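You operate a simulated robot arm through the tools that you are given. There is no shell and no other tool.

You are at the controls of a simulated robot arm. One attempt, no reset.

## Task
Clamp ball valve 29 in the test rig, pump it to 4 bar, then bleed it off.
Fine: shut the bleed lever to pump; leave the valve clamped and the bleed open at 0.0.

It is judged by the outcome, as a careful person would: the job done as asked, and still so three seconds after it is handed in. It fails if anything else is knocked over, pushed out of place, dropped, spilled or broken.

## Robot
A 6-joint arm with a two-finger parallel gripper, fixed in place. Base frame: the origin is on the floor under the middle of its stand, x ahead of it, y to its left, z up. Units: mm, degrees, N and s.
With the tool pointing down near the work surface it reaches from about 320 to 700 mm from the base axis. Its first joint turns from -166.0 to 166.0 degrees. Payload 4.1 kg.
The tool frame sits at the grasp point between the pads (the TCP): z along the fingers, y along the line on which they close. The tips reach 23 mm beyond it. The gripper opens to 94 mm. The fingers are 38 mm wide and 10 mm thick; the gripper's body (54 by 96 mm) begins 39 mm behind the TCP.
Orientation is that of the tool frame in the base frame, as [roll, pitch, yaw] about the fixed x, y, z axes, in that order (R = Rz(yaw) Ry(pitch) Rx(roll)). With the fingers straight down and closing along the base's y, the tool's x points along the base's -x, its y along +y and its z along -z.

## Interface
- The arm moves only by the tool move_arm. Its argument "deltas" is a list of rows, each an object (a shift or turn left out is 0, a gripper value left out holds the last) with "claw": the opening, from 0 (shut) to 1 (fully open); "dp": the shift along the tool's x, y, z in mm, a list of three; "dr": the turn, a rotation vector about the tool's x, y, z in degrees, a list of three. In form: [{"claw": claw, "dp": [dx, dy, dz], "dr": [rx, ry, rz]}, ...]. A call has 1 to 20 rows; each row is the pose to reach, as a shift and turn from the pose commanded when the call began, along the tool's axes at that moment. A row lasts 0.2 s, in which the tool goes at most 50 mm and 8.6 degrees; a call with a longer step from one row to the next is refused whole, and so is a gripper value outside its range. A pose out of reach is approached as far as the arm can. The call stops where the force on the tool passes 40 N (or 10 N more than at its start, if that is more) or the arm is blocked; 0.2 s more then pass. Each finger travels about 45 mm/s and halts on what it meets, pressing with about 29 N; the grip force reading is that of the motor and also rises with nothing between the fingers. The clock runs only during rows and for 0.2 s after the last one: add rows that repeat a pose to give the fingers time. It gives the time, the measured TCP pose, the force on the tool (base axes), the opening and the grip force at its end, in the units of the frame above (readings bear some noise), with the torque about the TCP (base axes, N m) and any sound that the robot's microphone picked up.
- Cameras (640 x 400 px; columns grow to the right, rows downward): "scene" is fixed at [400.7, -652.5, 1550.5]; the picture's right is [0.97, -0.23, 0.00], its down [-0.14, -0.58, -0.80] and it looks along [0.18, 0.78, -0.60] (base axes); focal length 341 px, centre (320, 200). "wrist" rides on the gripper at [86, 16, -74] in the tool frame; the picture's right is [-0.18, 0.98, 0.00], its down [-0.58, -0.11, -0.81] and it looks along [-0.79, -0.15, 0.59] (tool axes); focal length 243 px, centre (320, 200). There is no depth. A picture from a camera that has moved, and an enlarged one, comes with that camera's place and axes in the base frame and with its lens. The place of the scene camera against the robot may be out by one fixed shift of up to 12 mm in any direction.
- get_image(camera): a new picture of that camera. No time passes.
- slide_trunk(by): slides the trunk up (or, below 0, down) by that many mm; the arm rides with it, the base frame stays. It gives what a move gives, with no picture.
- enlarge(camera, box): a new picture of the part [left, top, right, bottom] of that camera's present view, enlarged. No time passes.
- hand_in(): hands the job in; it is judged then, once.

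Places have to be worked out from the pictures, the camera data and where the tool is seen. Open the gripper and draw the arm clear of the work before you hand the job in, unless the task says otherwise.

The tools are called after "Request:" by a JSON object that holds its "fn" and its "kwargs". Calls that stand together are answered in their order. move_arm: Moves the arm, as the interface text tells. Its arguments: {"type":"object","properties":{"deltas":{"type":"array","items":{"type":"object","properties":{"claw":{"type":"number"},"dp":{"type":"array","items":{"type":"number"}},"dr":{"type":"array","items":{"type":"number"}}}}}},"required":["deltas"]} The other tools are called the same way: slide_trunk (by) moves the trunk up or down; get_image (camera) takes a picture; enlarge (camera, box) takes an enlarged picture of a part of a camera's view; hand_in () hands the job in.

At the start:

```text
t: 0.0
tool_pos: [382.6, 184.7, 1158.2]
orientation: [-180.0, 0.0, 180.0]
wrist_force: [-0.1, -0.2, -0.3]
wrist_torque: [0.03, -0.02, 0.03]
opening: 94.0
grip_force: 0.1
trunk travel left (down, up): [-450.0, 140.0]
```

scene: 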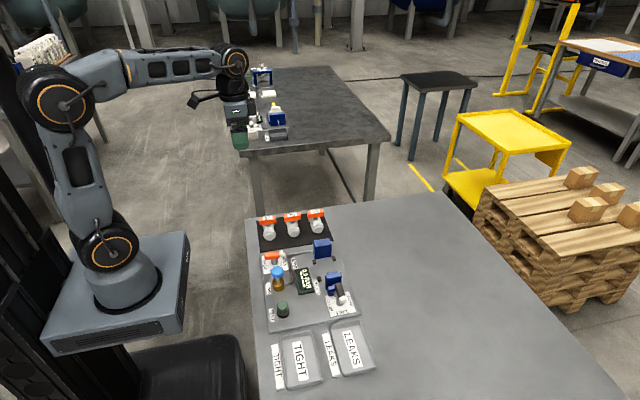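
wrist: 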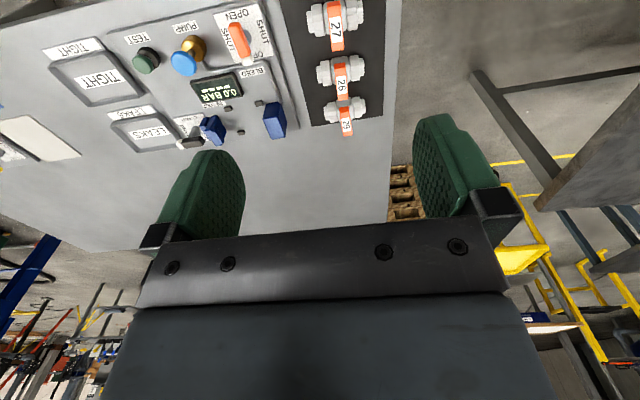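

I start by looking closely at the rig and valves in both cameras.

Request:
{"fn": "enlarge", "kwargs": {"camera": "scene", "box": [240, 195, 400, 295]}}

Request:
{"fn": "enlarge", "kwargs": {"camera": "scene", "box": [240, 240, 400, 340]}}

Request:
{"fn": "enlarge", "kwargs": {"camera": "wrist", "box": [100, 0, 400, 188]}}

```text
4.00 times, centred on (320, 245) of scene
camera zoom: at [400.7, -652.5, 1550.5], right [0.97, -0.23, 0.0], down [-0.14, -0.58, -0.8], along [0.18, 0.78, -0.6], focal length 1364 px, centre (320, 20)
```

zoom: 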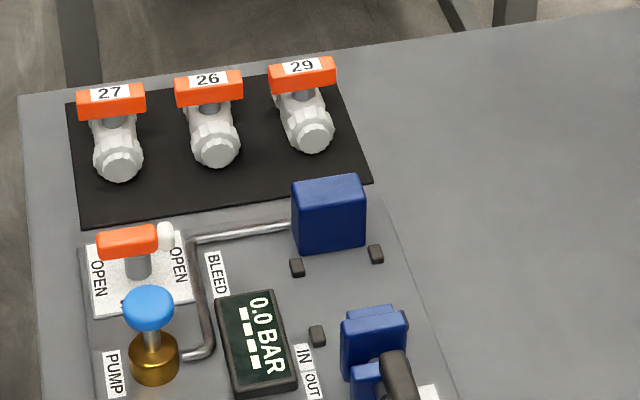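

```text
4.00 times, centred on (320, 290) of scene
camera zoom: at [400.7, -652.5, 1550.5], right [0.97, -0.23, 0.0], down [-0.14, -0.58, -0.8], along [0.18, 0.78, -0.6], focal length 1364 px, centre (320, -160)
```

zoom: 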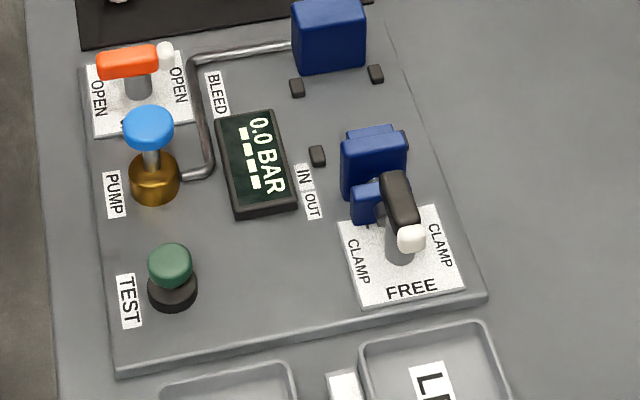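

```text
2.13 times, centred on (250, 94) of wrist
camera zoom: at [295.9, 199.8, 1233.6], right [0.18, 0.98, 0.0], down [0.58, -0.11, 0.81], along [0.79, -0.15, -0.59], focal length 516 px, centre (469, 426)
```

zoom: 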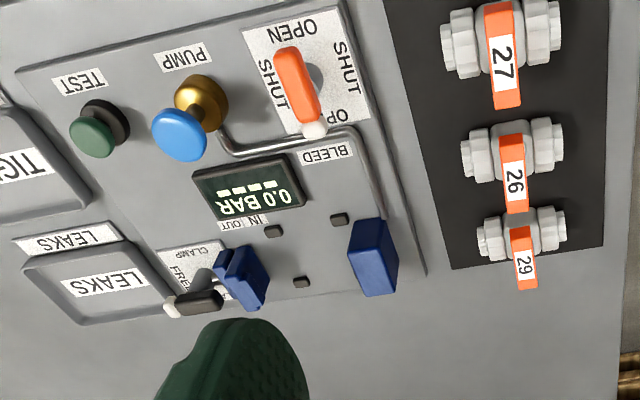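

Valve 29 sits at about (575, 194, 849) by triangulating its handle between the two cameras; the body lies along y with the handle across it. I lower the tool in free air to get a closer wrist view.

Request:
{"fn": "move_arm", "kwargs": {"deltas": [{"dp": [0, 0, 40]}, {"dp": [0, 0, 80]}, {"dp": [0, 0, 120]}, {"dp": [0, 0, 150]}]}}

Request:
{"fn": "get_image", "kwargs": {"camera": "wrist"}}

Request:
{"fn": "get_image", "kwargs": {"camera": "scene"}}

```text
t: 1.0
tool_pos: [382.0, 183.3, 1007.1]
orientation: [179.9, 0.0, 179.9]
wrist_force: [0.1, -0.6, 0.8]
wrist_torque: [-0.03, -0.01, 0.0]
opening: 94.0
grip_force: 0.1
trunk travel left (down, up): [-450.0, 140.0]
```

```text
taken
camera wrist: at [296.1, 199.3, 1082.7], right [0.18, 0.98, 0.0], down [0.58, -0.11, 0.81], along [0.79, -0.15, -0.59], focal length 243 px, centre (320, 200)
```

wrist: 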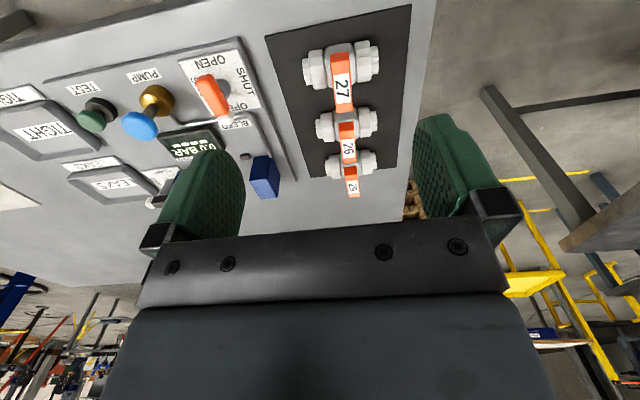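

```text
taken
```

scene: 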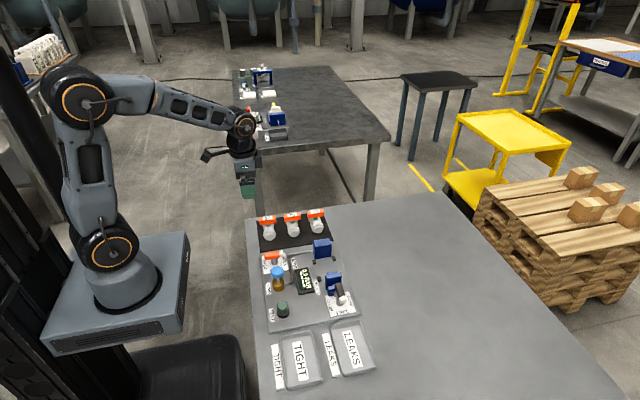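

Fingers close along y as expected. I tilt the tool about its y so the wrist camera looks nearly straight down over the rig, staying high.

Request:
{"fn": "move_arm", "kwargs": {"deltas": [{"dp": [-24, -18, 0], "dr": [0, 8, 0]}, {"dp": [-48, -36, 0], "dr": [0, 16, 0]}, {"dp": [-72, -54, 0], "dr": [0, 24, 0]}, {"dp": [-96, -72, 0], "dr": [0, 32, 0]}, {"dp": [-118, -90, 0], "dr": [0, 40, 0]}, {"dp": [-118, -90, 0], "dr": [0, 40, 0]}]}}

Request:
{"fn": "get_image", "kwargs": {"camera": "wrist"}}

```text
t: 2.4
tool_pos: [500.5, 92.7, 1006.9]
orientation: [-180.0, -40.1, 180.0]
wrist_force: [0.6, 0.4, -0.6]
wrist_torque: [-0.01, -0.01, 0.03]
opening: 93.9
grip_force: 0.0
trunk travel left (down, up): [-450.0, 140.0]
```

```text
taken
camera wrist: at [483.0, 109.7, 1121.3], right [0.14, 0.98, -0.12], down [0.96, -0.11, 0.24], along [0.23, -0.15, -0.96], focal length 243 px, centre (320, 200)
```

wrist: 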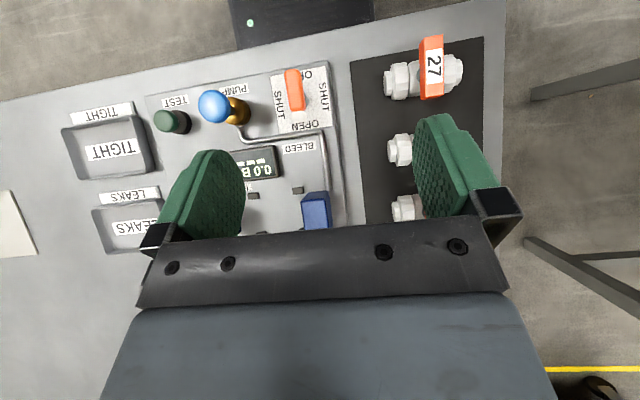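

The fingers hide the middle of the view, so I move 100 mm forward and slightly right to bring the jaws and clamp lever into the upper half.

Request:
{"fn": "move_arm", "kwargs": {"deltas": [{"dp": [-25, -10, -21]}, {"dp": [-51, -20, -43]}, {"dp": [-76.6, -30, -64.3]}, {"dp": [-76.6, -30, -64.3]}]}}

Request:
{"fn": "get_image", "kwargs": {"camera": "wrist"}}

Request:
{"fn": "enlarge", "kwargs": {"camera": "wrist", "box": [100, 20, 420, 220]}}

```text
t: 3.4
tool_pos: [555.1, 61.5, 985.9]
orientation: [-179.9, -39.9, 180.0]
wrist_force: [-0.5, 0.7, 0.5]
wrist_torque: [0.01, 0.01, 0.02]
opening: 93.8
grip_force: 0.2
out of reach, approached as far as the arm can: row 2, 3, 4
trunk travel left (down, up): [-450.0, 140.0]
```

```text
taken
camera wrist: at [536.6, 77.2, 1098.6], right [0.14, 0.98, -0.12], down [0.96, -0.11, 0.25], along [0.23, -0.15, -0.96], focal length 243 px, centre (320, 200)
```

wrist: 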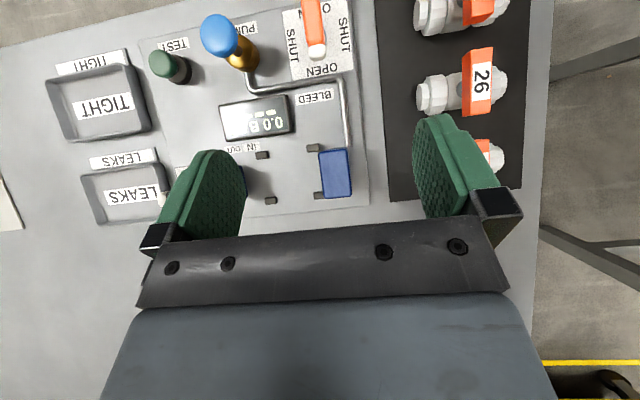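

```text
2.00 times, centred on (260, 120) of wrist
camera zoom: at [536.6, 77.2, 1098.6], right [0.14, 0.98, -0.12], down [0.96, -0.11, 0.25], along [0.23, -0.15, -0.96], focal length 485 px, centre (440, 360)
```

zoom: 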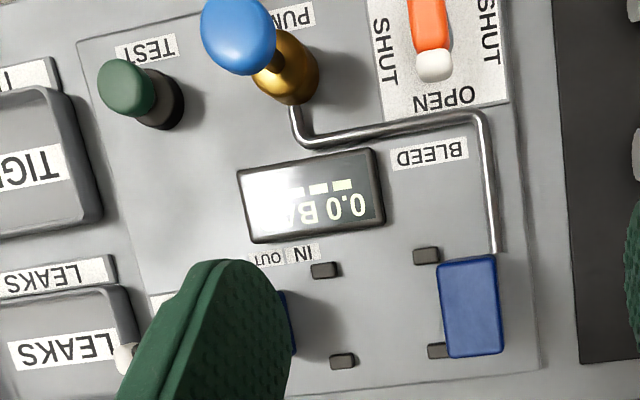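

Triangulating the locating pegs gives tops at z≈795 at about (541, ±33) and (601, ±32), so the nest is centred near (571, -1), with the IN side at the fixed jaw (+y). Next I look closely at valve 29 for any markings, untilting the tool and moving over to its side.

Request:
{"fn": "move_arm", "kwargs": {"deltas": [{"dp": [10, 26, 20], "dr": [0, -8, 0]}, {"dp": [20, 52, 41], "dr": [0, -16, 0]}, {"dp": [30, 78, 62], "dr": [0, -24, 0]}, {"dp": [40, 104, 82], "dr": [0, -32, 0]}, {"dp": [50.8, 128.5, 102.7], "dr": [0, -40, 0]}, {"dp": [50.8, 128.5, 102.7], "dr": [0, -40, 0]}]}}

Request:
{"fn": "get_image", "kwargs": {"camera": "wrist"}}

```text
t: 4.8
tool_pos: [450.1, 190.2, 938.7]
orientation: [180.0, 0.0, 180.0]
wrist_force: [-0.1, -0.8, -0.1]
wrist_torque: [-0.03, -0.02, -0.02]
opening: 94.0
grip_force: 0.0
trunk travel left (down, up): [-450.0, 140.0]
```

```text
taken
camera wrist: at [363.0, 206.2, 1015.2], right [0.18, 0.98, 0.0], down [0.58, -0.11, 0.81], along [0.79, -0.15, -0.59], focal length 243 px, centre (320, 200)
```

wrist: 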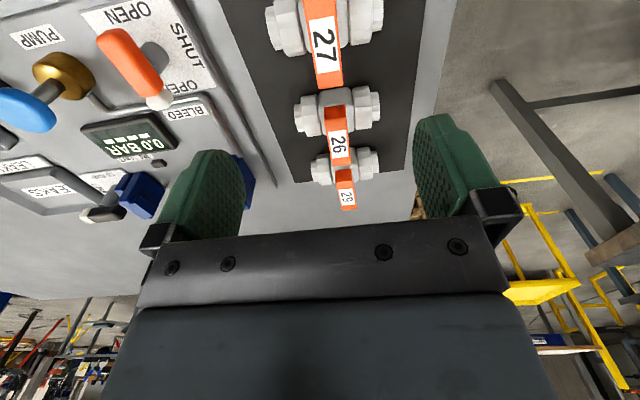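

I zoom on the valves to look for flow marks and to see the clamp lever.

Request:
{"fn": "enlarge", "kwargs": {"camera": "wrist", "box": [280, 130, 408, 210]}}

Request:
{"fn": "enlarge", "kwargs": {"camera": "wrist", "box": [240, 0, 432, 120]}}

Request:
{"fn": "enlarge", "kwargs": {"camera": "wrist", "box": [0, 120, 192, 240]}}

Request:
{"fn": "enlarge", "kwargs": {"camera": "scene", "box": [300, 203, 332, 223]}}

Request:
{"fn": "enlarge", "kwargs": {"camera": "scene", "box": [250, 200, 330, 250]}}

Request:
{"fn": "enlarge", "kwargs": {"camera": "scene", "box": [310, 230, 374, 270]}}

Request:
{"fn": "enlarge", "kwargs": {"camera": "scene", "box": [310, 262, 374, 322]}}

```text
5.00 times, centred on (344, 170) of wrist
camera zoom: at [363.0, 206.2, 1015.2], right [0.18, 0.98, 0.0], down [0.58, -0.11, 0.81], along [0.79, -0.15, -0.59], focal length 1213 px, centre (200, 350)
```

zoom: 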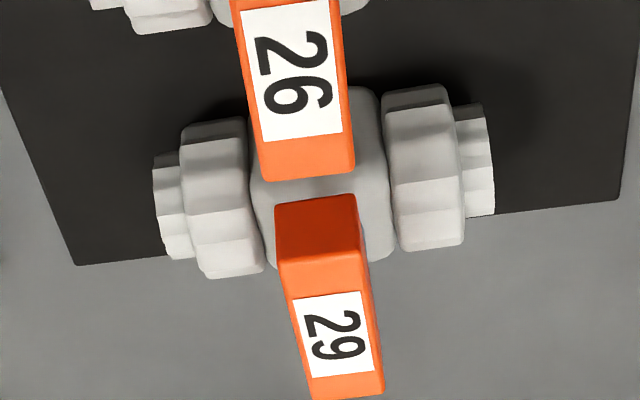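

```text
3.33 times, centred on (336, 60) of wrist
camera zoom: at [363.0, 206.2, 1015.2], right [0.18, 0.98, 0.0], down [0.58, -0.11, 0.81], along [0.79, -0.15, -0.59], focal length 809 px, centre (267, 667)
```

zoom: 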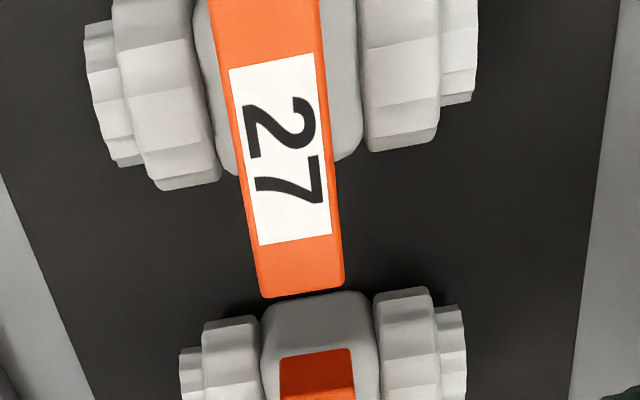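

```text
3.33 times, centred on (96, 180) of wrist
camera zoom: at [363.0, 206.2, 1015.2], right [0.18, 0.98, 0.0], down [0.58, -0.11, 0.81], along [0.79, -0.15, -0.59], focal length 809 px, centre (1067, 267)
```

zoom: 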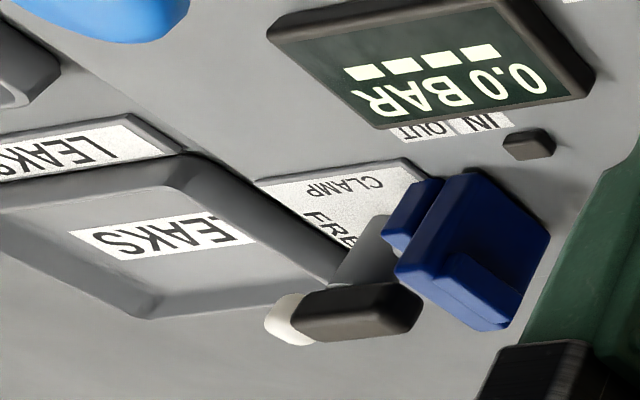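

```text
16.00 times, centred on (316, 213) of scene
camera zoom: at [400.7, -652.5, 1550.5], right [0.97, -0.23, 0.0], down [-0.14, -0.58, -0.8], along [0.18, 0.78, -0.6], focal length 5455 px, centre (384, -8)
```

zoom: 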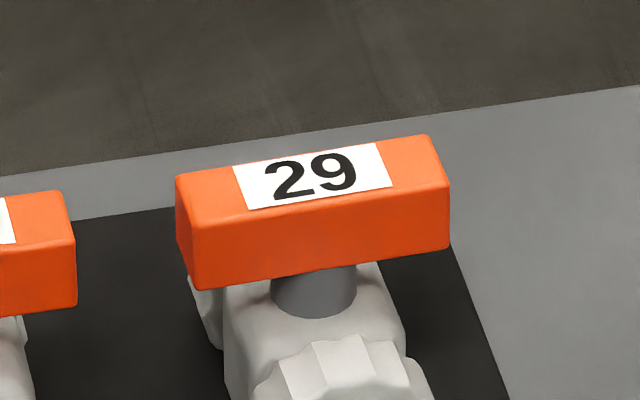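

```text
8.00 times, centred on (290, 225) of scene
camera zoom: at [400.7, -652.5, 1550.5], right [0.97, -0.23, 0.0], down [-0.14, -0.58, -0.8], along [0.18, 0.78, -0.6], focal length 2728 px, centre (560, 0)
```

zoom: 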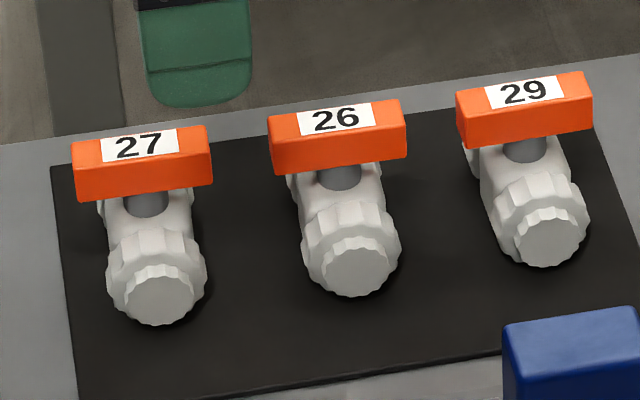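

```text
10.00 times, centred on (342, 250) of scene
camera zoom: at [400.7, -652.5, 1550.5], right [0.97, -0.23, 0.0], down [-0.14, -0.58, -0.8], along [0.18, 0.78, -0.6], focal length 3410 px, centre (100, -300)
```

zoom: 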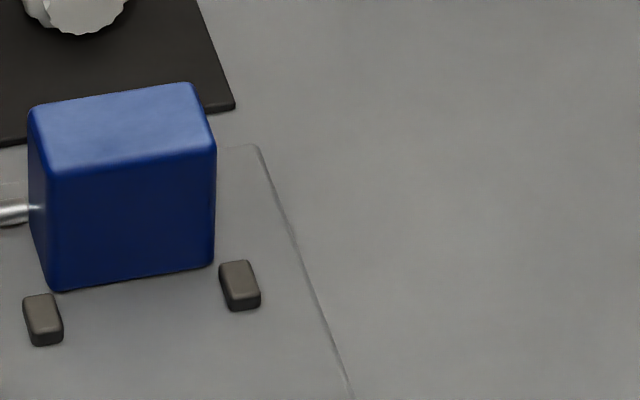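

```text
6.67 times, centred on (342, 292) of scene
camera zoom: at [400.7, -652.5, 1550.5], right [0.97, -0.23, 0.0], down [-0.14, -0.58, -0.8], along [0.18, 0.78, -0.6], focal length 2273 px, centre (173, -413)
```

zoom: 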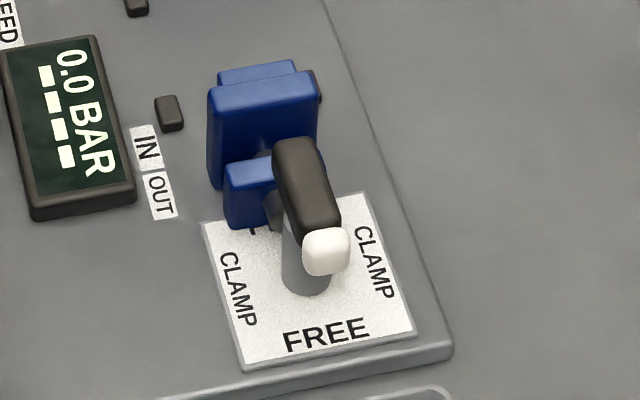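

The valve's handle top is at z≈850, spanning x 556–609, centred on the stem at about (582.7, 196.5); the body is ~82 mm long along y and the handle ~17 mm wide. I move above it with a ~42 mm opening, staying well above the handles.

Request:
{"fn": "move_arm", "kwargs": {"deltas": [{"dp": [-40, 2, 0], "claw": 0.45}, {"dp": [-80, 4, 3], "claw": 0.45}, {"dp": [-120, 6, 6], "claw": 0.45}, {"dp": [-132.6, 6.3, 8.7], "claw": 0.45}, {"dp": [-132.6, 6.3, 8.7], "claw": 0.45}, {"dp": [-132.6, 6.3, 8.7], "claw": 0.45}]}}

Request:
{"fn": "get_image", "kwargs": {"camera": "wrist"}}

Request:
{"fn": "enlarge", "kwargs": {"camera": "scene", "box": [250, 160, 378, 240]}}

```text
t: 6.2
tool_pos: [580.7, 194.8, 929.8]
orientation: [-179.9, 0.0, -179.9]
wrist_force: [0.7, 0.5, 0.0]
wrist_torque: [0.0, 0.02, -0.02]
opening: 42.1
grip_force: 0.1
trunk travel left (down, up): [-450.0, 140.0]
```

```text
taken
camera wrist: at [494.8, 211.5, 1006.5], right [0.18, 0.98, 0.0], down [0.58, -0.11, 0.81], along [0.79, -0.15, -0.59], focal length 243 px, centre (320, 200)
```

wrist: 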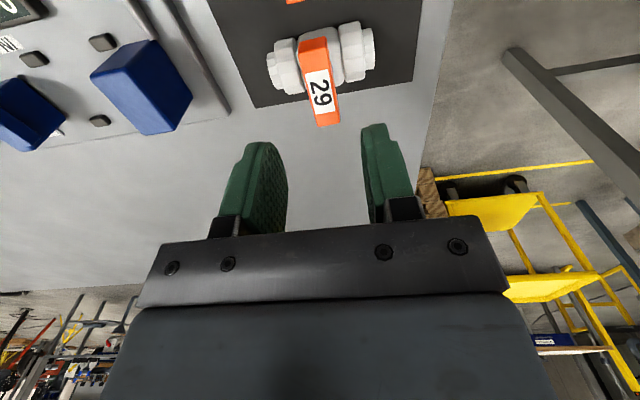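

```text
5.00 times, centred on (314, 200) of scene
camera zoom: at [400.7, -652.5, 1550.5], right [0.97, -0.23, 0.0], down [-0.14, -0.58, -0.8], along [0.18, 0.78, -0.6], focal length 1705 px, centre (350, 200)
```

zoom: 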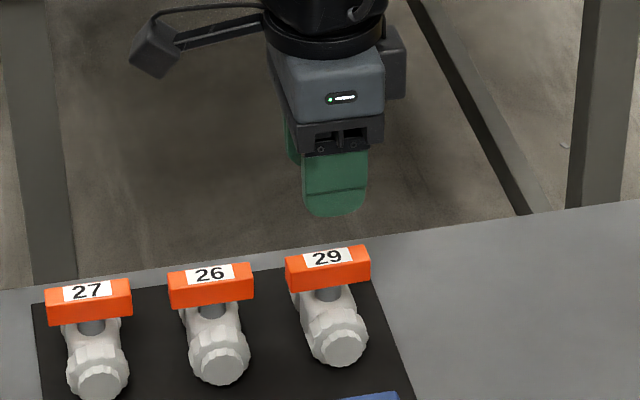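

I zoom in on valve 29 in the wrist view for a finer position fix.

Request:
{"fn": "enlarge", "kwargs": {"camera": "wrist", "box": [240, 0, 400, 100]}}

Request:
{"fn": "enlarge", "kwargs": {"camera": "wrist", "box": [240, 60, 400, 160]}}

```text
4.00 times, centred on (320, 50) of wrist
camera zoom: at [494.8, 211.5, 1006.5], right [0.18, 0.98, 0.0], down [0.58, -0.11, 0.81], along [0.79, -0.15, -0.59], focal length 970 px, centre (320, 800)
```

zoom: 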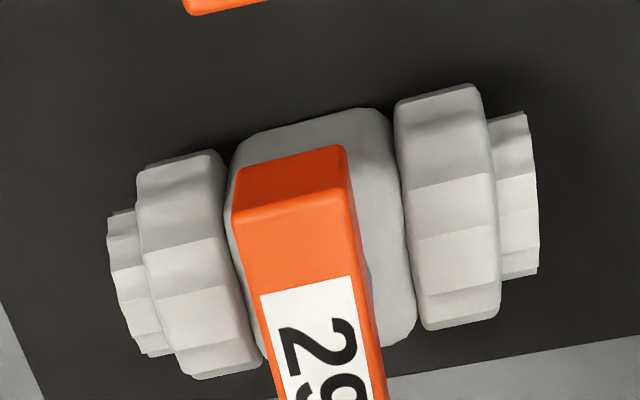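

```text
4.00 times, centred on (320, 110) of wrist
camera zoom: at [494.8, 211.5, 1006.5], right [0.18, 0.98, 0.0], down [0.58, -0.11, 0.81], along [0.79, -0.15, -0.59], focal length 970 px, centre (320, 560)
```

zoom: 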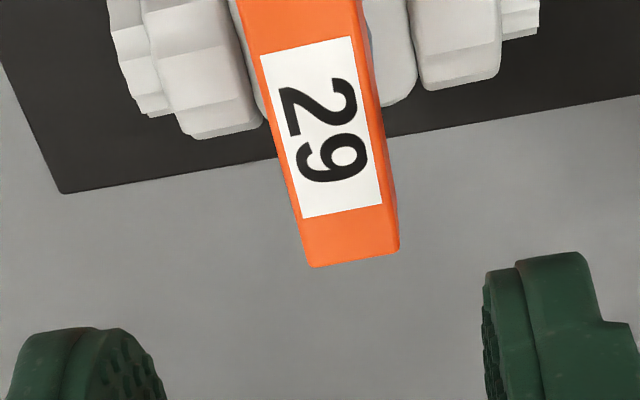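

The fix puts the handle's centre about 2.8 mm forward and 0.9 mm left of the TCP, with a ~1.4° yaw. I correct, descend most of the way and then look again.

Request:
{"fn": "move_arm", "kwargs": {"deltas": [{"dp": [-2.8, 0.9, 15], "dr": [0, 0, -1.4]}, {"dp": [-2.8, 0.9, 30], "dr": [0, 0, -1.4]}, {"dp": [-2.8, 0.9, 45], "dr": [0, 0, -1.4]}, {"dp": [-2.8, 0.9, 45], "dr": [0, 0, -1.4]}]}}

Request:
{"fn": "get_image", "kwargs": {"camera": "wrist"}}

Request:
{"fn": "enlarge", "kwargs": {"camera": "scene", "box": [282, 180, 346, 220]}}

```text
t: 7.2
tool_pos: [583.8, 196.7, 884.4]
orientation: [-180.0, 0.0, -178.6]
wrist_force: [-0.4, -0.4, 0.3]
wrist_torque: [0.03, -0.01, -0.03]
opening: 42.2
grip_force: 0.1
trunk travel left (down, up): [-450.0, 140.0]
```

```text
taken
camera wrist: at [497.2, 210.2, 961.0], right [0.16, 0.99, 0.0], down [0.58, -0.09, 0.81], along [0.8, -0.13, -0.59], focal length 243 px, centre (320, 200)
```

wrist: 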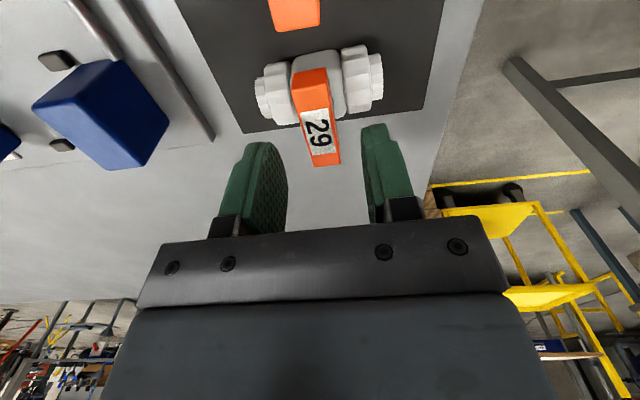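

```text
10.00 times, centred on (314, 200) of scene
camera zoom: at [400.7, -652.5, 1550.5], right [0.97, -0.23, 0.0], down [-0.14, -0.58, -0.8], along [0.18, 0.78, -0.6], focal length 3410 px, centre (380, 200)
```

zoom: 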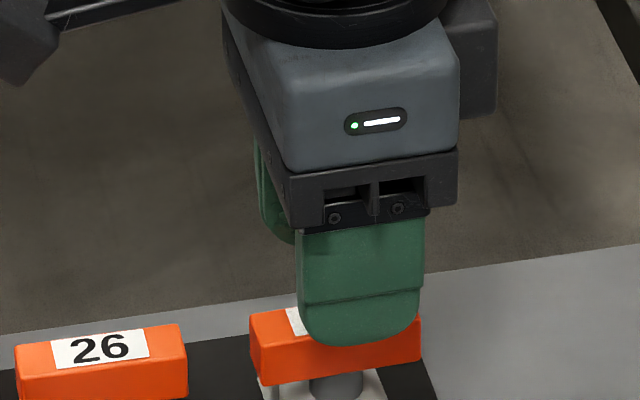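

The fingers straddle the handle cleanly in both views. I descend the last ~29 mm and close on the handle.

Request:
{"fn": "move_arm", "kwargs": {"deltas": [{"dp": [1.5, 0, 10]}, {"dp": [1.5, 0, 20]}, {"dp": [1.5, 0, 29]}, {"dp": [1.5, 0, 29]}]}}

Request:
{"fn": "get_image", "kwargs": {"camera": "wrist"}}

Request:
{"fn": "enlarge", "kwargs": {"camera": "scene", "box": [282, 190, 346, 230]}}

```text
t: 8.2
tool_pos: [583.7, 196.8, 856.9]
orientation: [-179.9, 0.0, -178.5]
wrist_force: [-0.4, 0.1, -0.7]
wrist_torque: [0.01, 0.02, 0.0]
opening: 42.5
grip_force: 0.0
trunk travel left (down, up): [-450.0, 140.0]
```

```text
taken
camera wrist: at [496.2, 210.6, 932.4], right [0.16, 0.99, 0.0], down [0.58, -0.09, 0.81], along [0.8, -0.13, -0.59], focal length 243 px, centre (320, 200)
```

wrist: 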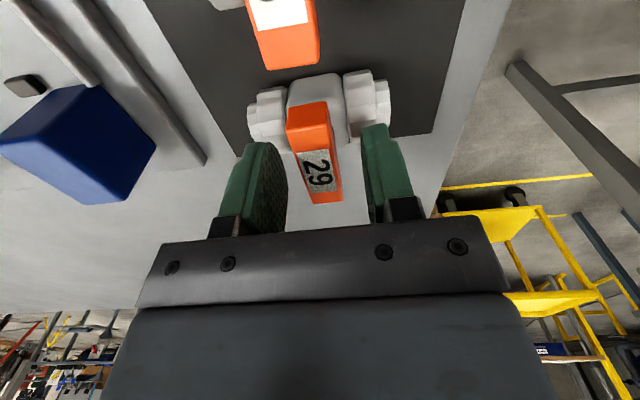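

```text
10.00 times, centred on (314, 210) of scene
camera zoom: at [400.7, -652.5, 1550.5], right [0.97, -0.23, 0.0], down [-0.14, -0.58, -0.8], along [0.18, 0.78, -0.6], focal length 3410 px, centre (380, 100)
```

zoom: 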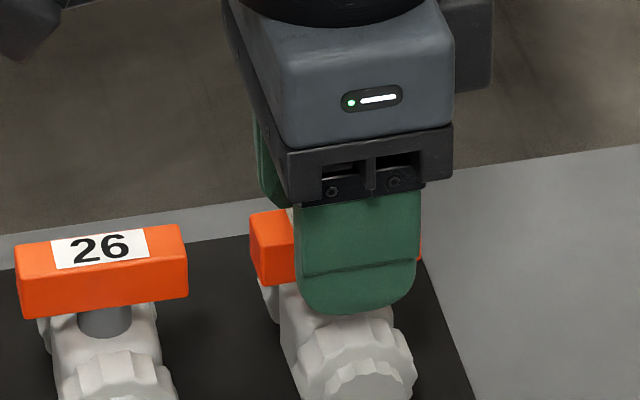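

Tips sit beside the handle just above the body. Now I close the gripper on the handle.

Request:
{"fn": "move_arm", "kwargs": {"deltas": [{"claw": 0.1}, {"claw": 0.05}, {"claw": 0.0}, {"claw": 0.0}, {"claw": 0.0}]}}

Request:
{"fn": "get_image", "kwargs": {"camera": "wrist"}}

```text
t: 9.4
tool_pos: [582.9, 196.1, 854.8]
orientation: [-179.9, -0.1, -178.6]
wrist_force: [-0.1, -0.6, 0.3]
wrist_torque: [-0.03, 0.01, -0.02]
opening: 17.2
grip_force: 29.2
trunk travel left (down, up): [-450.0, 140.0]
```

```text
taken
camera wrist: at [496.2, 210.5, 932.5], right [0.16, 0.99, 0.0], down [0.58, -0.09, 0.81], along [0.8, -0.13, -0.59], focal length 243 px, centre (320, 200)
```

wrist: 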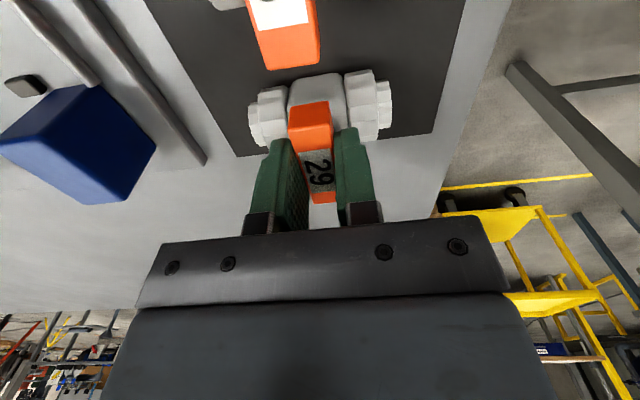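

Gripped at 17.2 mm with 29 N. I lift straight up 100 mm and check that the valve comes along.

Request:
{"fn": "move_arm", "kwargs": {"deltas": [{"dp": [0, 0, -8]}, {"dp": [0, 0, -20]}, {"dp": [0, 0, -40]}, {"dp": [0, 0, -60]}, {"dp": [0, 0, -80]}, {"dp": [0, 0, -100]}, {"dp": [0, 0, -100]}]}}

Request:
{"fn": "get_image", "kwargs": {"camera": "wrist"}}

Request:
{"fn": "get_image", "kwargs": {"camera": "scene"}}

Request:
{"fn": "enlarge", "kwargs": {"camera": "scene", "box": [250, 150, 378, 230]}}

```text
t: 11.0
tool_pos: [582.8, 196.2, 957.0]
orientation: [-180.0, 0.0, -178.5]
wrist_force: [0.1, -0.4, 0.3]
wrist_torque: [-0.02, 0.0, 0.01]
opening: 0.0
grip_force: 28.9
trunk travel left (down, up): [-450.0, 140.0]
```

```text
taken
camera wrist: at [496.2, 210.5, 1033.0], right [0.16, 0.99, 0.0], down [0.58, -0.09, 0.81], along [0.8, -0.13, -0.59], focal length 243 px, centre (320, 200)
```

wrist: 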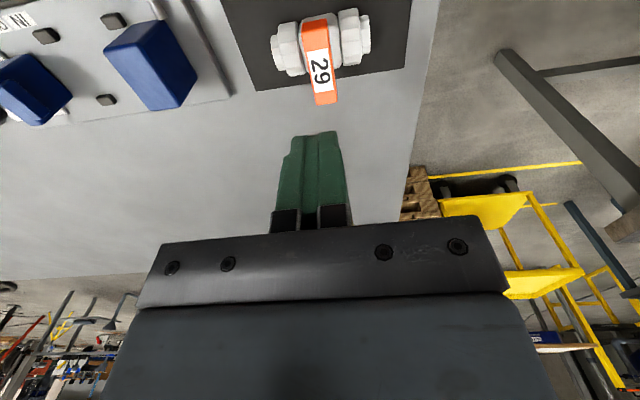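

```text
taken
```

scene: 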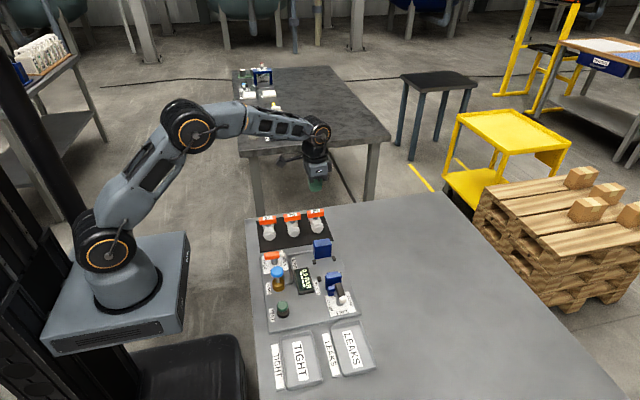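

```text
5.00 times, centred on (314, 190) of scene
camera zoom: at [400.7, -652.5, 1550.5], right [0.97, -0.23, 0.0], down [-0.14, -0.58, -0.8], along [0.18, 0.78, -0.6], focal length 1705 px, centre (350, 250)
```

zoom: 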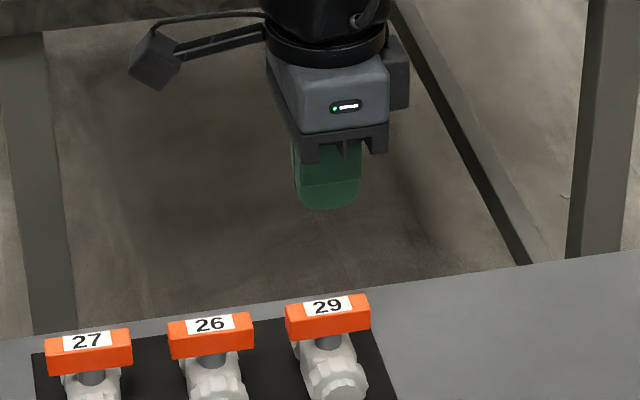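

The gripper reads 0 mm and the valve is still on the mat: the handle slipped out. I check with close-ups that the valve has not shifted before trying a deeper grip.

Request:
{"fn": "enlarge", "kwargs": {"camera": "wrist", "box": [240, 0, 400, 100]}}

Request:
{"fn": "enlarge", "kwargs": {"camera": "scene", "box": [285, 200, 349, 240]}}

Request:
{"fn": "enlarge", "kwargs": {"camera": "wrist", "box": [260, 120, 356, 180]}}

```text
4.00 times, centred on (320, 50) of wrist
camera zoom: at [496.2, 210.5, 1033.0], right [0.16, 0.99, 0.0], down [0.58, -0.09, 0.81], along [0.8, -0.13, -0.59], focal length 970 px, centre (320, 800)
```

zoom: 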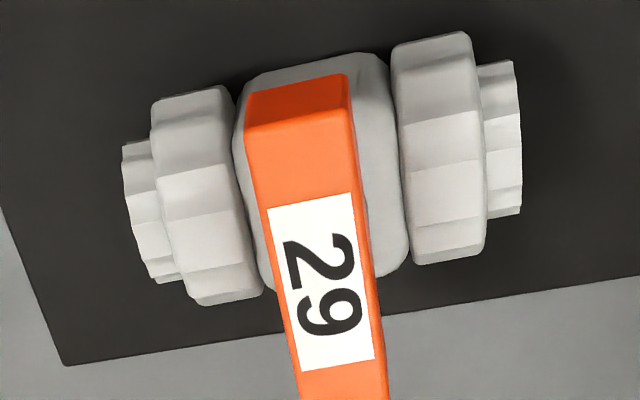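

```text
10.00 times, centred on (317, 220) of scene
camera zoom: at [400.7, -652.5, 1550.5], right [0.97, -0.23, 0.0], down [-0.14, -0.58, -0.8], along [0.18, 0.78, -0.6], focal length 3410 px, centre (350, 0)
```

zoom: 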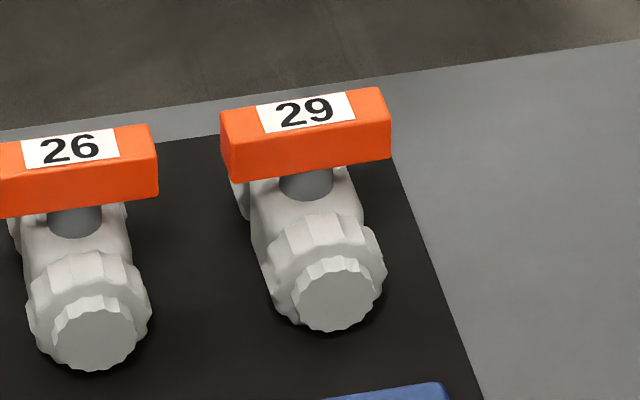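

```text
6.67 times, centred on (308, 150) of wrist
camera zoom: at [496.2, 210.5, 1033.0], right [0.16, 0.99, 0.0], down [0.58, -0.09, 0.81], along [0.8, -0.13, -0.59], focal length 1618 px, centre (400, 533)
```

zoom: 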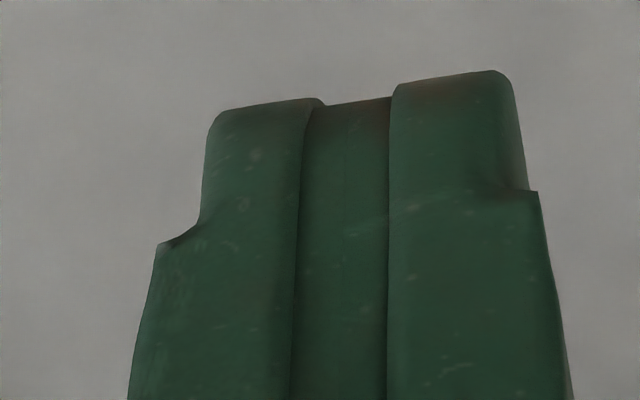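

Valve 29 is undisturbed. The handle is about 16.5 mm thick (z≈833–850), so the rounded tips barely overlapped it; I descend again with a ~28 mm opening, to about 7 mm lower than before, watching the force.

Request:
{"fn": "move_arm", "kwargs": {"deltas": [{"claw": 0.32, "dp": [1, 0, 20]}, {"claw": 0.32, "dp": [2, 0, 45]}, {"claw": 0.32, "dp": [2, 0, 70]}, {"claw": 0.32, "dp": [2, 0, 85]}, {"claw": 0.32, "dp": [2, 0, 92]}, {"claw": 0.32, "dp": [2, 0, 98]}, {"claw": 0.32, "dp": [2, 0, 102]}, {"claw": 0.32, "dp": [2, 0, 102]}]}}

Request:
{"fn": "get_image", "kwargs": {"camera": "wrist"}}

Request:
{"fn": "enlarge", "kwargs": {"camera": "scene", "box": [285, 195, 349, 235]}}

```text
t: 12.8
tool_pos: [579.8, 197.2, 854.4]
orientation: [-180.0, 0.0, -178.5]
wrist_force: [0.0, -0.2, -0.5]
wrist_torque: [-0.02, 0.0, 0.01]
opening: 30.3
grip_force: 0.0
trunk travel left (down, up): [-450.0, 140.0]
```

```text
taken
camera wrist: at [494.5, 211.0, 930.2], right [0.16, 0.99, 0.0], down [0.58, -0.09, 0.81], along [0.8, -0.13, -0.59], focal length 243 px, centre (320, 200)
```

wrist: 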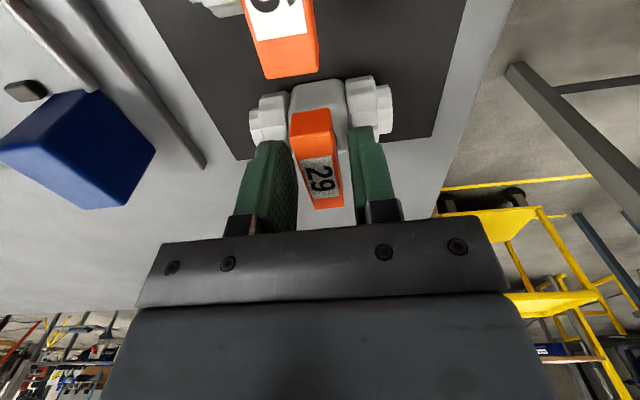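

```text
10.00 times, centred on (317, 215) of scene
camera zoom: at [400.7, -652.5, 1550.5], right [0.97, -0.23, 0.0], down [-0.14, -0.58, -0.8], along [0.18, 0.78, -0.6], focal length 3410 px, centre (350, 50)
```

zoom: 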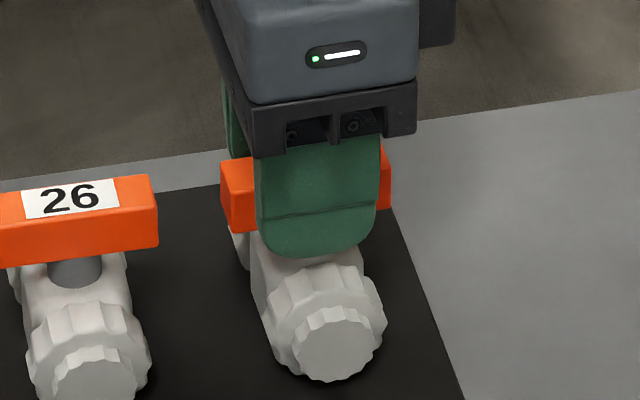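

The tips now reach about 4 mm below the handle's underside with no contact. I go down 5 mm more in small steps, then close.

Request:
{"fn": "move_arm", "kwargs": {"deltas": [{"dp": [0, 0, 2]}, {"dp": [0, 0, 4]}, {"dp": [0, 0, 5]}, {"dp": [0, 0, 5]}]}}

Request:
{"fn": "enlarge", "kwargs": {"camera": "scene", "box": [285, 195, 349, 235]}}

Request:
{"fn": "enlarge", "kwargs": {"camera": "wrist", "box": [230, 60, 422, 180]}}

```text
t: 13.8
tool_pos: [579.9, 197.2, 848.3]
orientation: [180.0, -0.1, -178.6]
wrist_force: [-0.3, 0.0, 0.7]
wrist_torque: [0.0, 0.01, 0.0]
opening: 30.1
grip_force: 0.1
trunk travel left (down, up): [-450.0, 140.0]
```

```text
10.00 times, centred on (317, 215) of scene
camera zoom: at [400.7, -652.5, 1550.5], right [0.97, -0.23, 0.0], down [-0.14, -0.58, -0.8], along [0.18, 0.78, -0.6], focal length 3410 px, centre (350, 50)
```

zoom: 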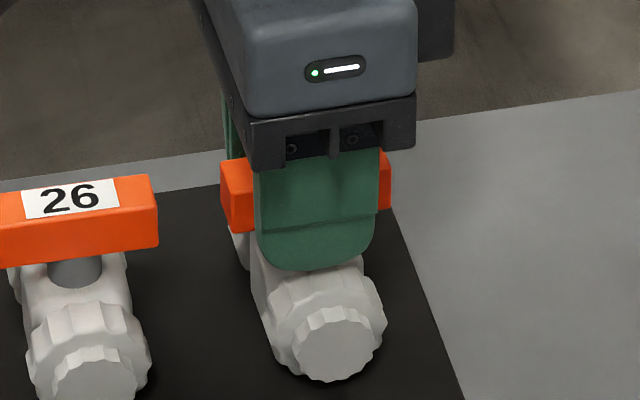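

```text
3.33 times, centred on (326, 120) of wrist
camera zoom: at [494.2, 210.9, 925.0], right [0.16, 0.99, 0.0], down [0.58, -0.09, 0.81], along [0.8, -0.13, -0.59], focal length 809 px, centre (300, 467)
```

zoom: 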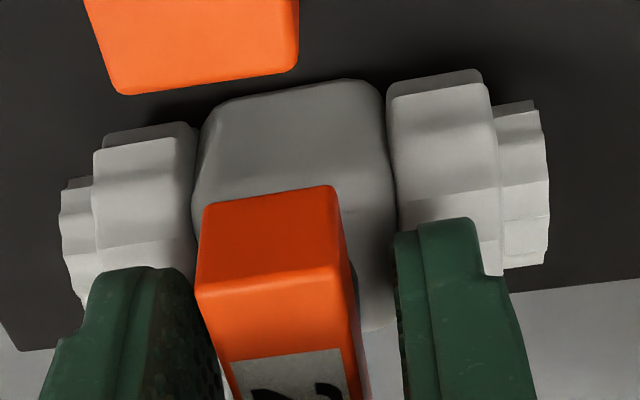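

No contact force; the fingers bracket the full handle thickness. Closing now with extra hold time, then a small test lift.

Request:
{"fn": "move_arm", "kwargs": {"deltas": [{"claw": 0.12}, {"claw": 0.0}, {"claw": 0.0}, {"claw": 0.0}, {"claw": 0.0}, {"claw": 0.0}]}}

Request:
{"fn": "move_arm", "kwargs": {"deltas": [{"dp": [0, 0, -1]}, {"dp": [0, 0, -2]}, {"dp": [0, 0, -3]}, {"dp": [0, 0, -4]}, {"dp": [0, 0, -4]}]}}

Request:
{"fn": "enlarge", "kwargs": {"camera": "scene", "box": [285, 195, 349, 235]}}

```text
t: 15.2
tool_pos: [580.7, 195.8, 848.4]
orientation: [180.0, 0.0, -178.6]
wrist_force: [-0.6, 0.3, -0.3]
wrist_torque: [0.07, 0.0, -0.02]
opening: 17.5
grip_force: 29.3
trunk travel left (down, up): [-450.0, 140.0]
```

```text
t: 16.4
tool_pos: [582.0, 197.1, 852.3]
orientation: [-180.0, 0.0, -178.6]
wrist_force: [0.1, -0.5, -1.9]
wrist_torque: [0.0, 0.01, -0.02]
opening: 17.5
grip_force: 29.3
trunk travel left (down, up): [-450.0, 140.0]
```

```text
10.00 times, centred on (317, 215) of scene
camera zoom: at [400.7, -652.5, 1550.5], right [0.97, -0.23, 0.0], down [-0.14, -0.58, -0.8], along [0.18, 0.78, -0.6], focal length 3410 px, centre (350, 50)
```

zoom: 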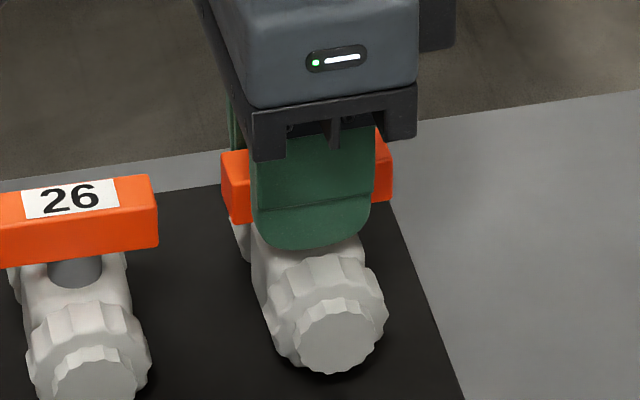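

The valve moved up with the tool (about 2 N weight showing). I continue lifting slowly and check again.

Request:
{"fn": "move_arm", "kwargs": {"deltas": [{"dp": [0, 0, -4]}, {"dp": [0, 0, -8]}, {"dp": [0, 0, -13]}, {"dp": [0, 0, -18]}, {"dp": [0, 0, -24]}, {"dp": [0, 0, -30]}, {"dp": [0, 0, -30]}]}}

Request:
{"fn": "enlarge", "kwargs": {"camera": "scene", "box": [285, 185, 349, 225]}}

```text
t: 18.0
tool_pos: [580.3, 195.7, 882.3]
orientation: [180.0, 0.1, -178.7]
wrist_force: [0.4, 0.5, -2.2]
wrist_torque: [0.01, 0.01, 0.03]
opening: 17.6
grip_force: 28.9
trunk travel left (down, up): [-450.0, 140.0]
```

```text
10.00 times, centred on (317, 205) of scene
camera zoom: at [400.7, -652.5, 1550.5], right [0.97, -0.23, 0.0], down [-0.14, -0.58, -0.8], along [0.18, 0.78, -0.6], focal length 3410 px, centre (350, 150)
```

zoom: 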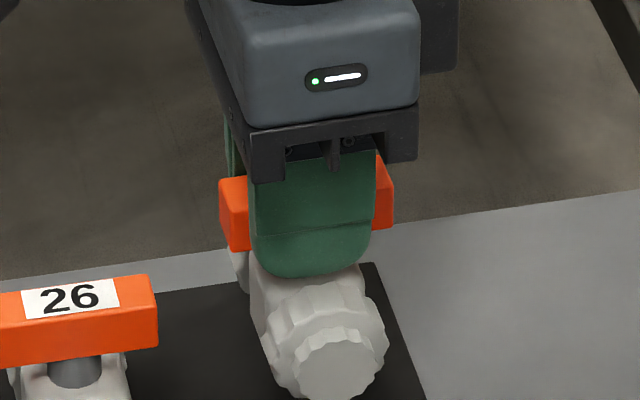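

The grip holds (17.6 mm, ~2.3 N weight). I raise it to z≈960 and take it slowly toward the rig, pausing at y≈95 to look at the nest.

Request:
{"fn": "move_arm", "kwargs": {"deltas": [{"dp": [0, 0, -10]}, {"dp": [0, 0, -22]}, {"dp": [0, 0, -36]}, {"dp": [0, 0, -50]}, {"dp": [0, 0, -64]}, {"dp": [0, 0, -78]}, {"dp": [0, -10, -78]}, {"dp": [0, -24, -78]}, {"dp": [0, -40, -78]}, {"dp": [0, -56, -78]}, {"dp": [0, -72, -78]}, {"dp": [0, -88, -78]}, {"dp": [0, -100, -78]}, {"dp": [0, -100, -78]}]}}

Request:
{"fn": "get_image", "kwargs": {"camera": "wrist"}}

Request:
{"fn": "enlarge", "kwargs": {"camera": "scene", "box": [270, 170, 398, 250]}}

```text
t: 21.0
tool_pos: [582.9, 96.6, 961.7]
orientation: [180.0, 0.0, -178.5]
wrist_force: [-0.7, -0.2, -1.3]
wrist_torque: [0.01, 0.01, 0.0]
opening: 17.9
grip_force: 28.9
trunk travel left (down, up): [-450.0, 140.0]
```

```text
taken
camera wrist: at [497.2, 110.3, 1036.9], right [0.16, 0.99, 0.0], down [0.58, -0.09, 0.81], along [0.8, -0.13, -0.59], focal length 243 px, centre (320, 200)
```

wrist: 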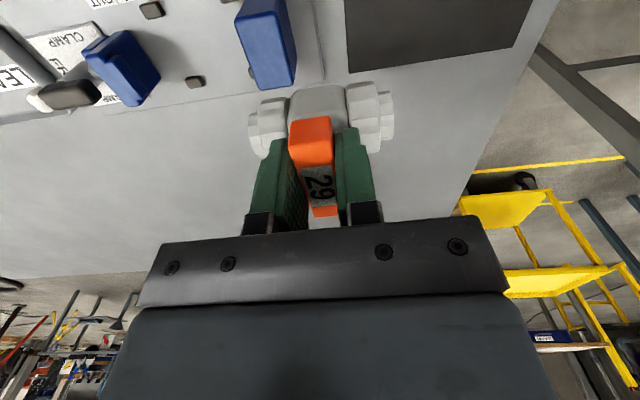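

```text
5.00 times, centred on (334, 210) of scene
camera zoom: at [400.7, -652.5, 1550.5], right [0.97, -0.23, 0.0], down [-0.14, -0.58, -0.8], along [0.18, 0.78, -0.6], focal length 1705 px, centre (250, 150)
```

zoom: 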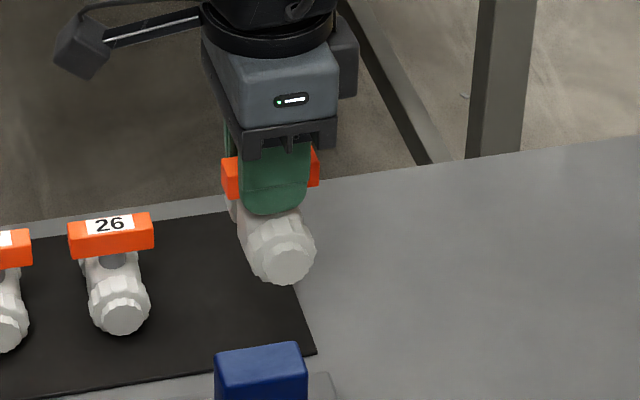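

The valve is held level. I zoom into the nest, jaws and clamp in this wrist view for position.

Request:
{"fn": "enlarge", "kwargs": {"camera": "wrist", "box": [100, 0, 308, 130]}}

Request:
{"fn": "enlarge", "kwargs": {"camera": "wrist", "box": [0, 0, 208, 130]}}

```text
3.08 times, centred on (204, 65) of wrist
camera zoom: at [497.2, 110.3, 1036.9], right [0.16, 0.99, 0.0], down [0.58, -0.09, 0.81], along [0.8, -0.13, -0.59], focal length 746 px, centre (677, 615)
```

zoom: 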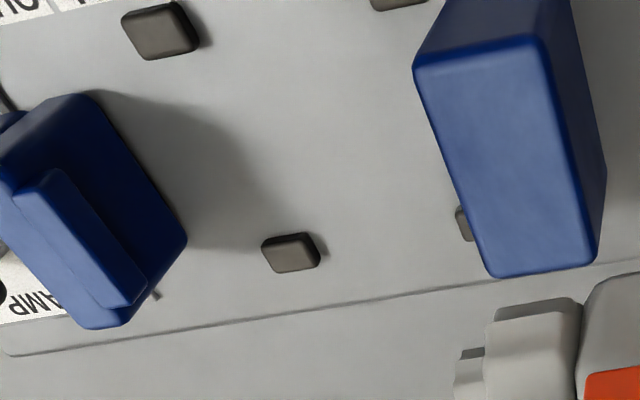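

```text
3.08 times, centred on (104, 65) of wrist
camera zoom: at [497.2, 110.3, 1036.9], right [0.16, 0.99, 0.0], down [0.58, -0.09, 0.81], along [0.8, -0.13, -0.59], focal length 746 px, centre (985, 615)
```

zoom: 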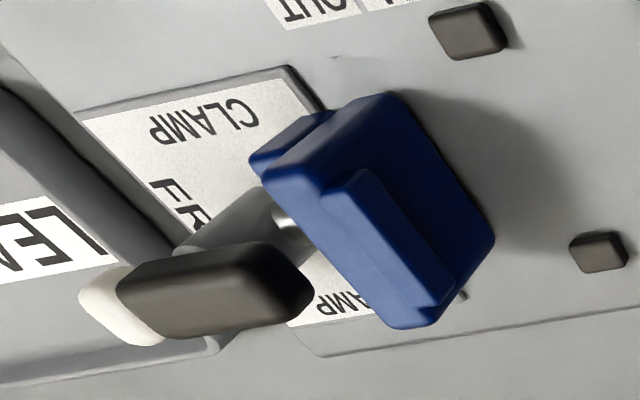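

Pegs and fixed jaw agree: nest centre x≈572, fixed jaw face at y≈44. I enlarge the moving jaw and the valve ends to work out the y clearance, which looks tight.

Request:
{"fn": "enlarge", "kwargs": {"camera": "wrist", "box": [70, 15, 198, 115]}}

Request:
{"fn": "enlarge", "kwargs": {"camera": "wrist", "box": [230, 70, 406, 180]}}

Request:
{"fn": "enlarge", "kwargs": {"camera": "scene", "box": [312, 240, 376, 280]}}

Request:
{"fn": "enlarge", "kwargs": {"camera": "scene", "box": [305, 190, 345, 230]}}

```text
4.00 times, centred on (134, 65) of wrist
camera zoom: at [497.2, 110.3, 1036.9], right [0.16, 0.99, 0.0], down [0.58, -0.09, 0.81], along [0.8, -0.13, -0.59], focal length 970 px, centre (1064, 740)
```

zoom: 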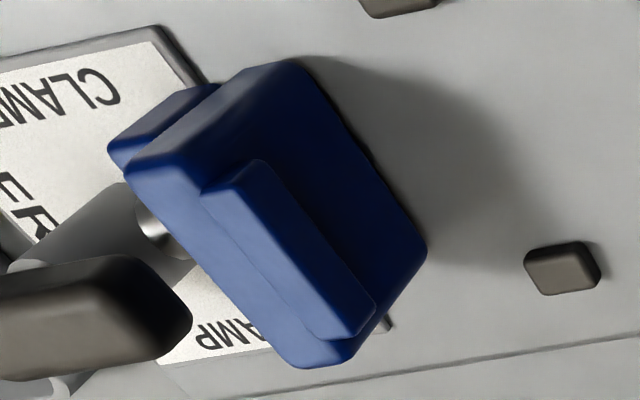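

```text
3.64 times, centred on (318, 125) of wrist
camera zoom: at [497.2, 110.3, 1036.9], right [0.16, 0.99, 0.0], down [0.58, -0.09, 0.81], along [0.8, -0.13, -0.59], focal length 882 px, centre (327, 473)
```

zoom: 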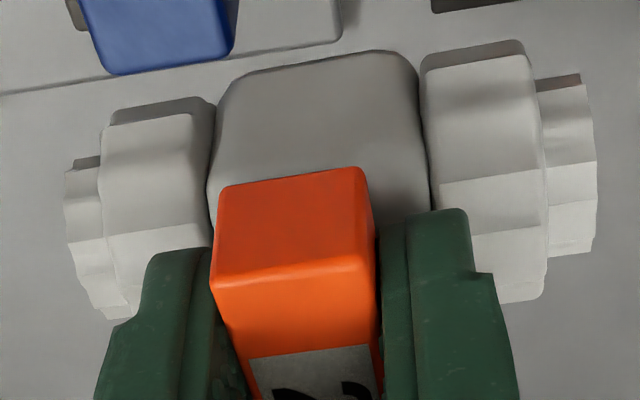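

```text
10.00 times, centred on (344, 260) of scene
camera zoom: at [400.7, -652.5, 1550.5], right [0.97, -0.23, 0.0], down [-0.14, -0.58, -0.8], along [0.18, 0.78, -0.6], focal length 3410 px, centre (80, -400)
```

zoom: 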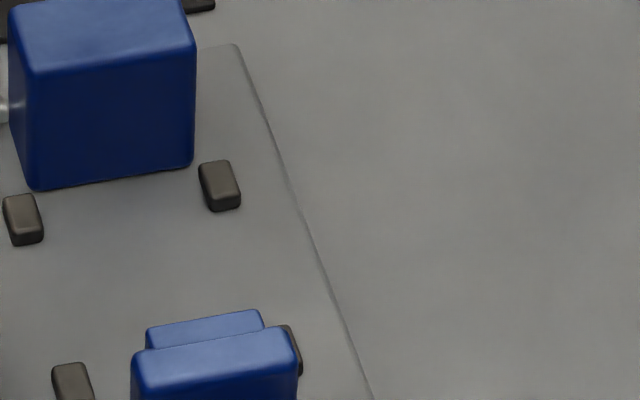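

```text
10.00 times, centred on (325, 210) of scene
camera zoom: at [400.7, -652.5, 1550.5], right [0.97, -0.23, 0.0], down [-0.14, -0.58, -0.8], along [0.18, 0.78, -0.6], focal length 3410 px, centre (270, 100)
```

zoom: 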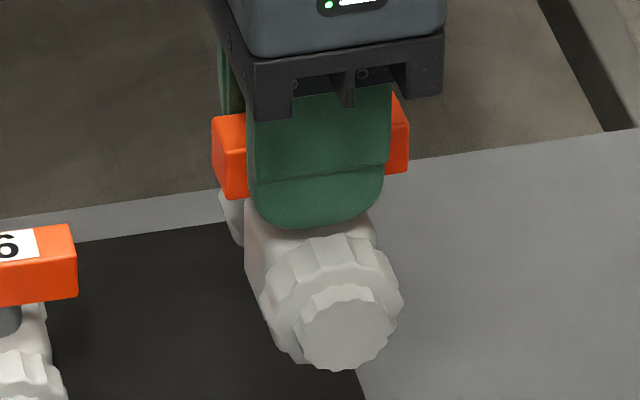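

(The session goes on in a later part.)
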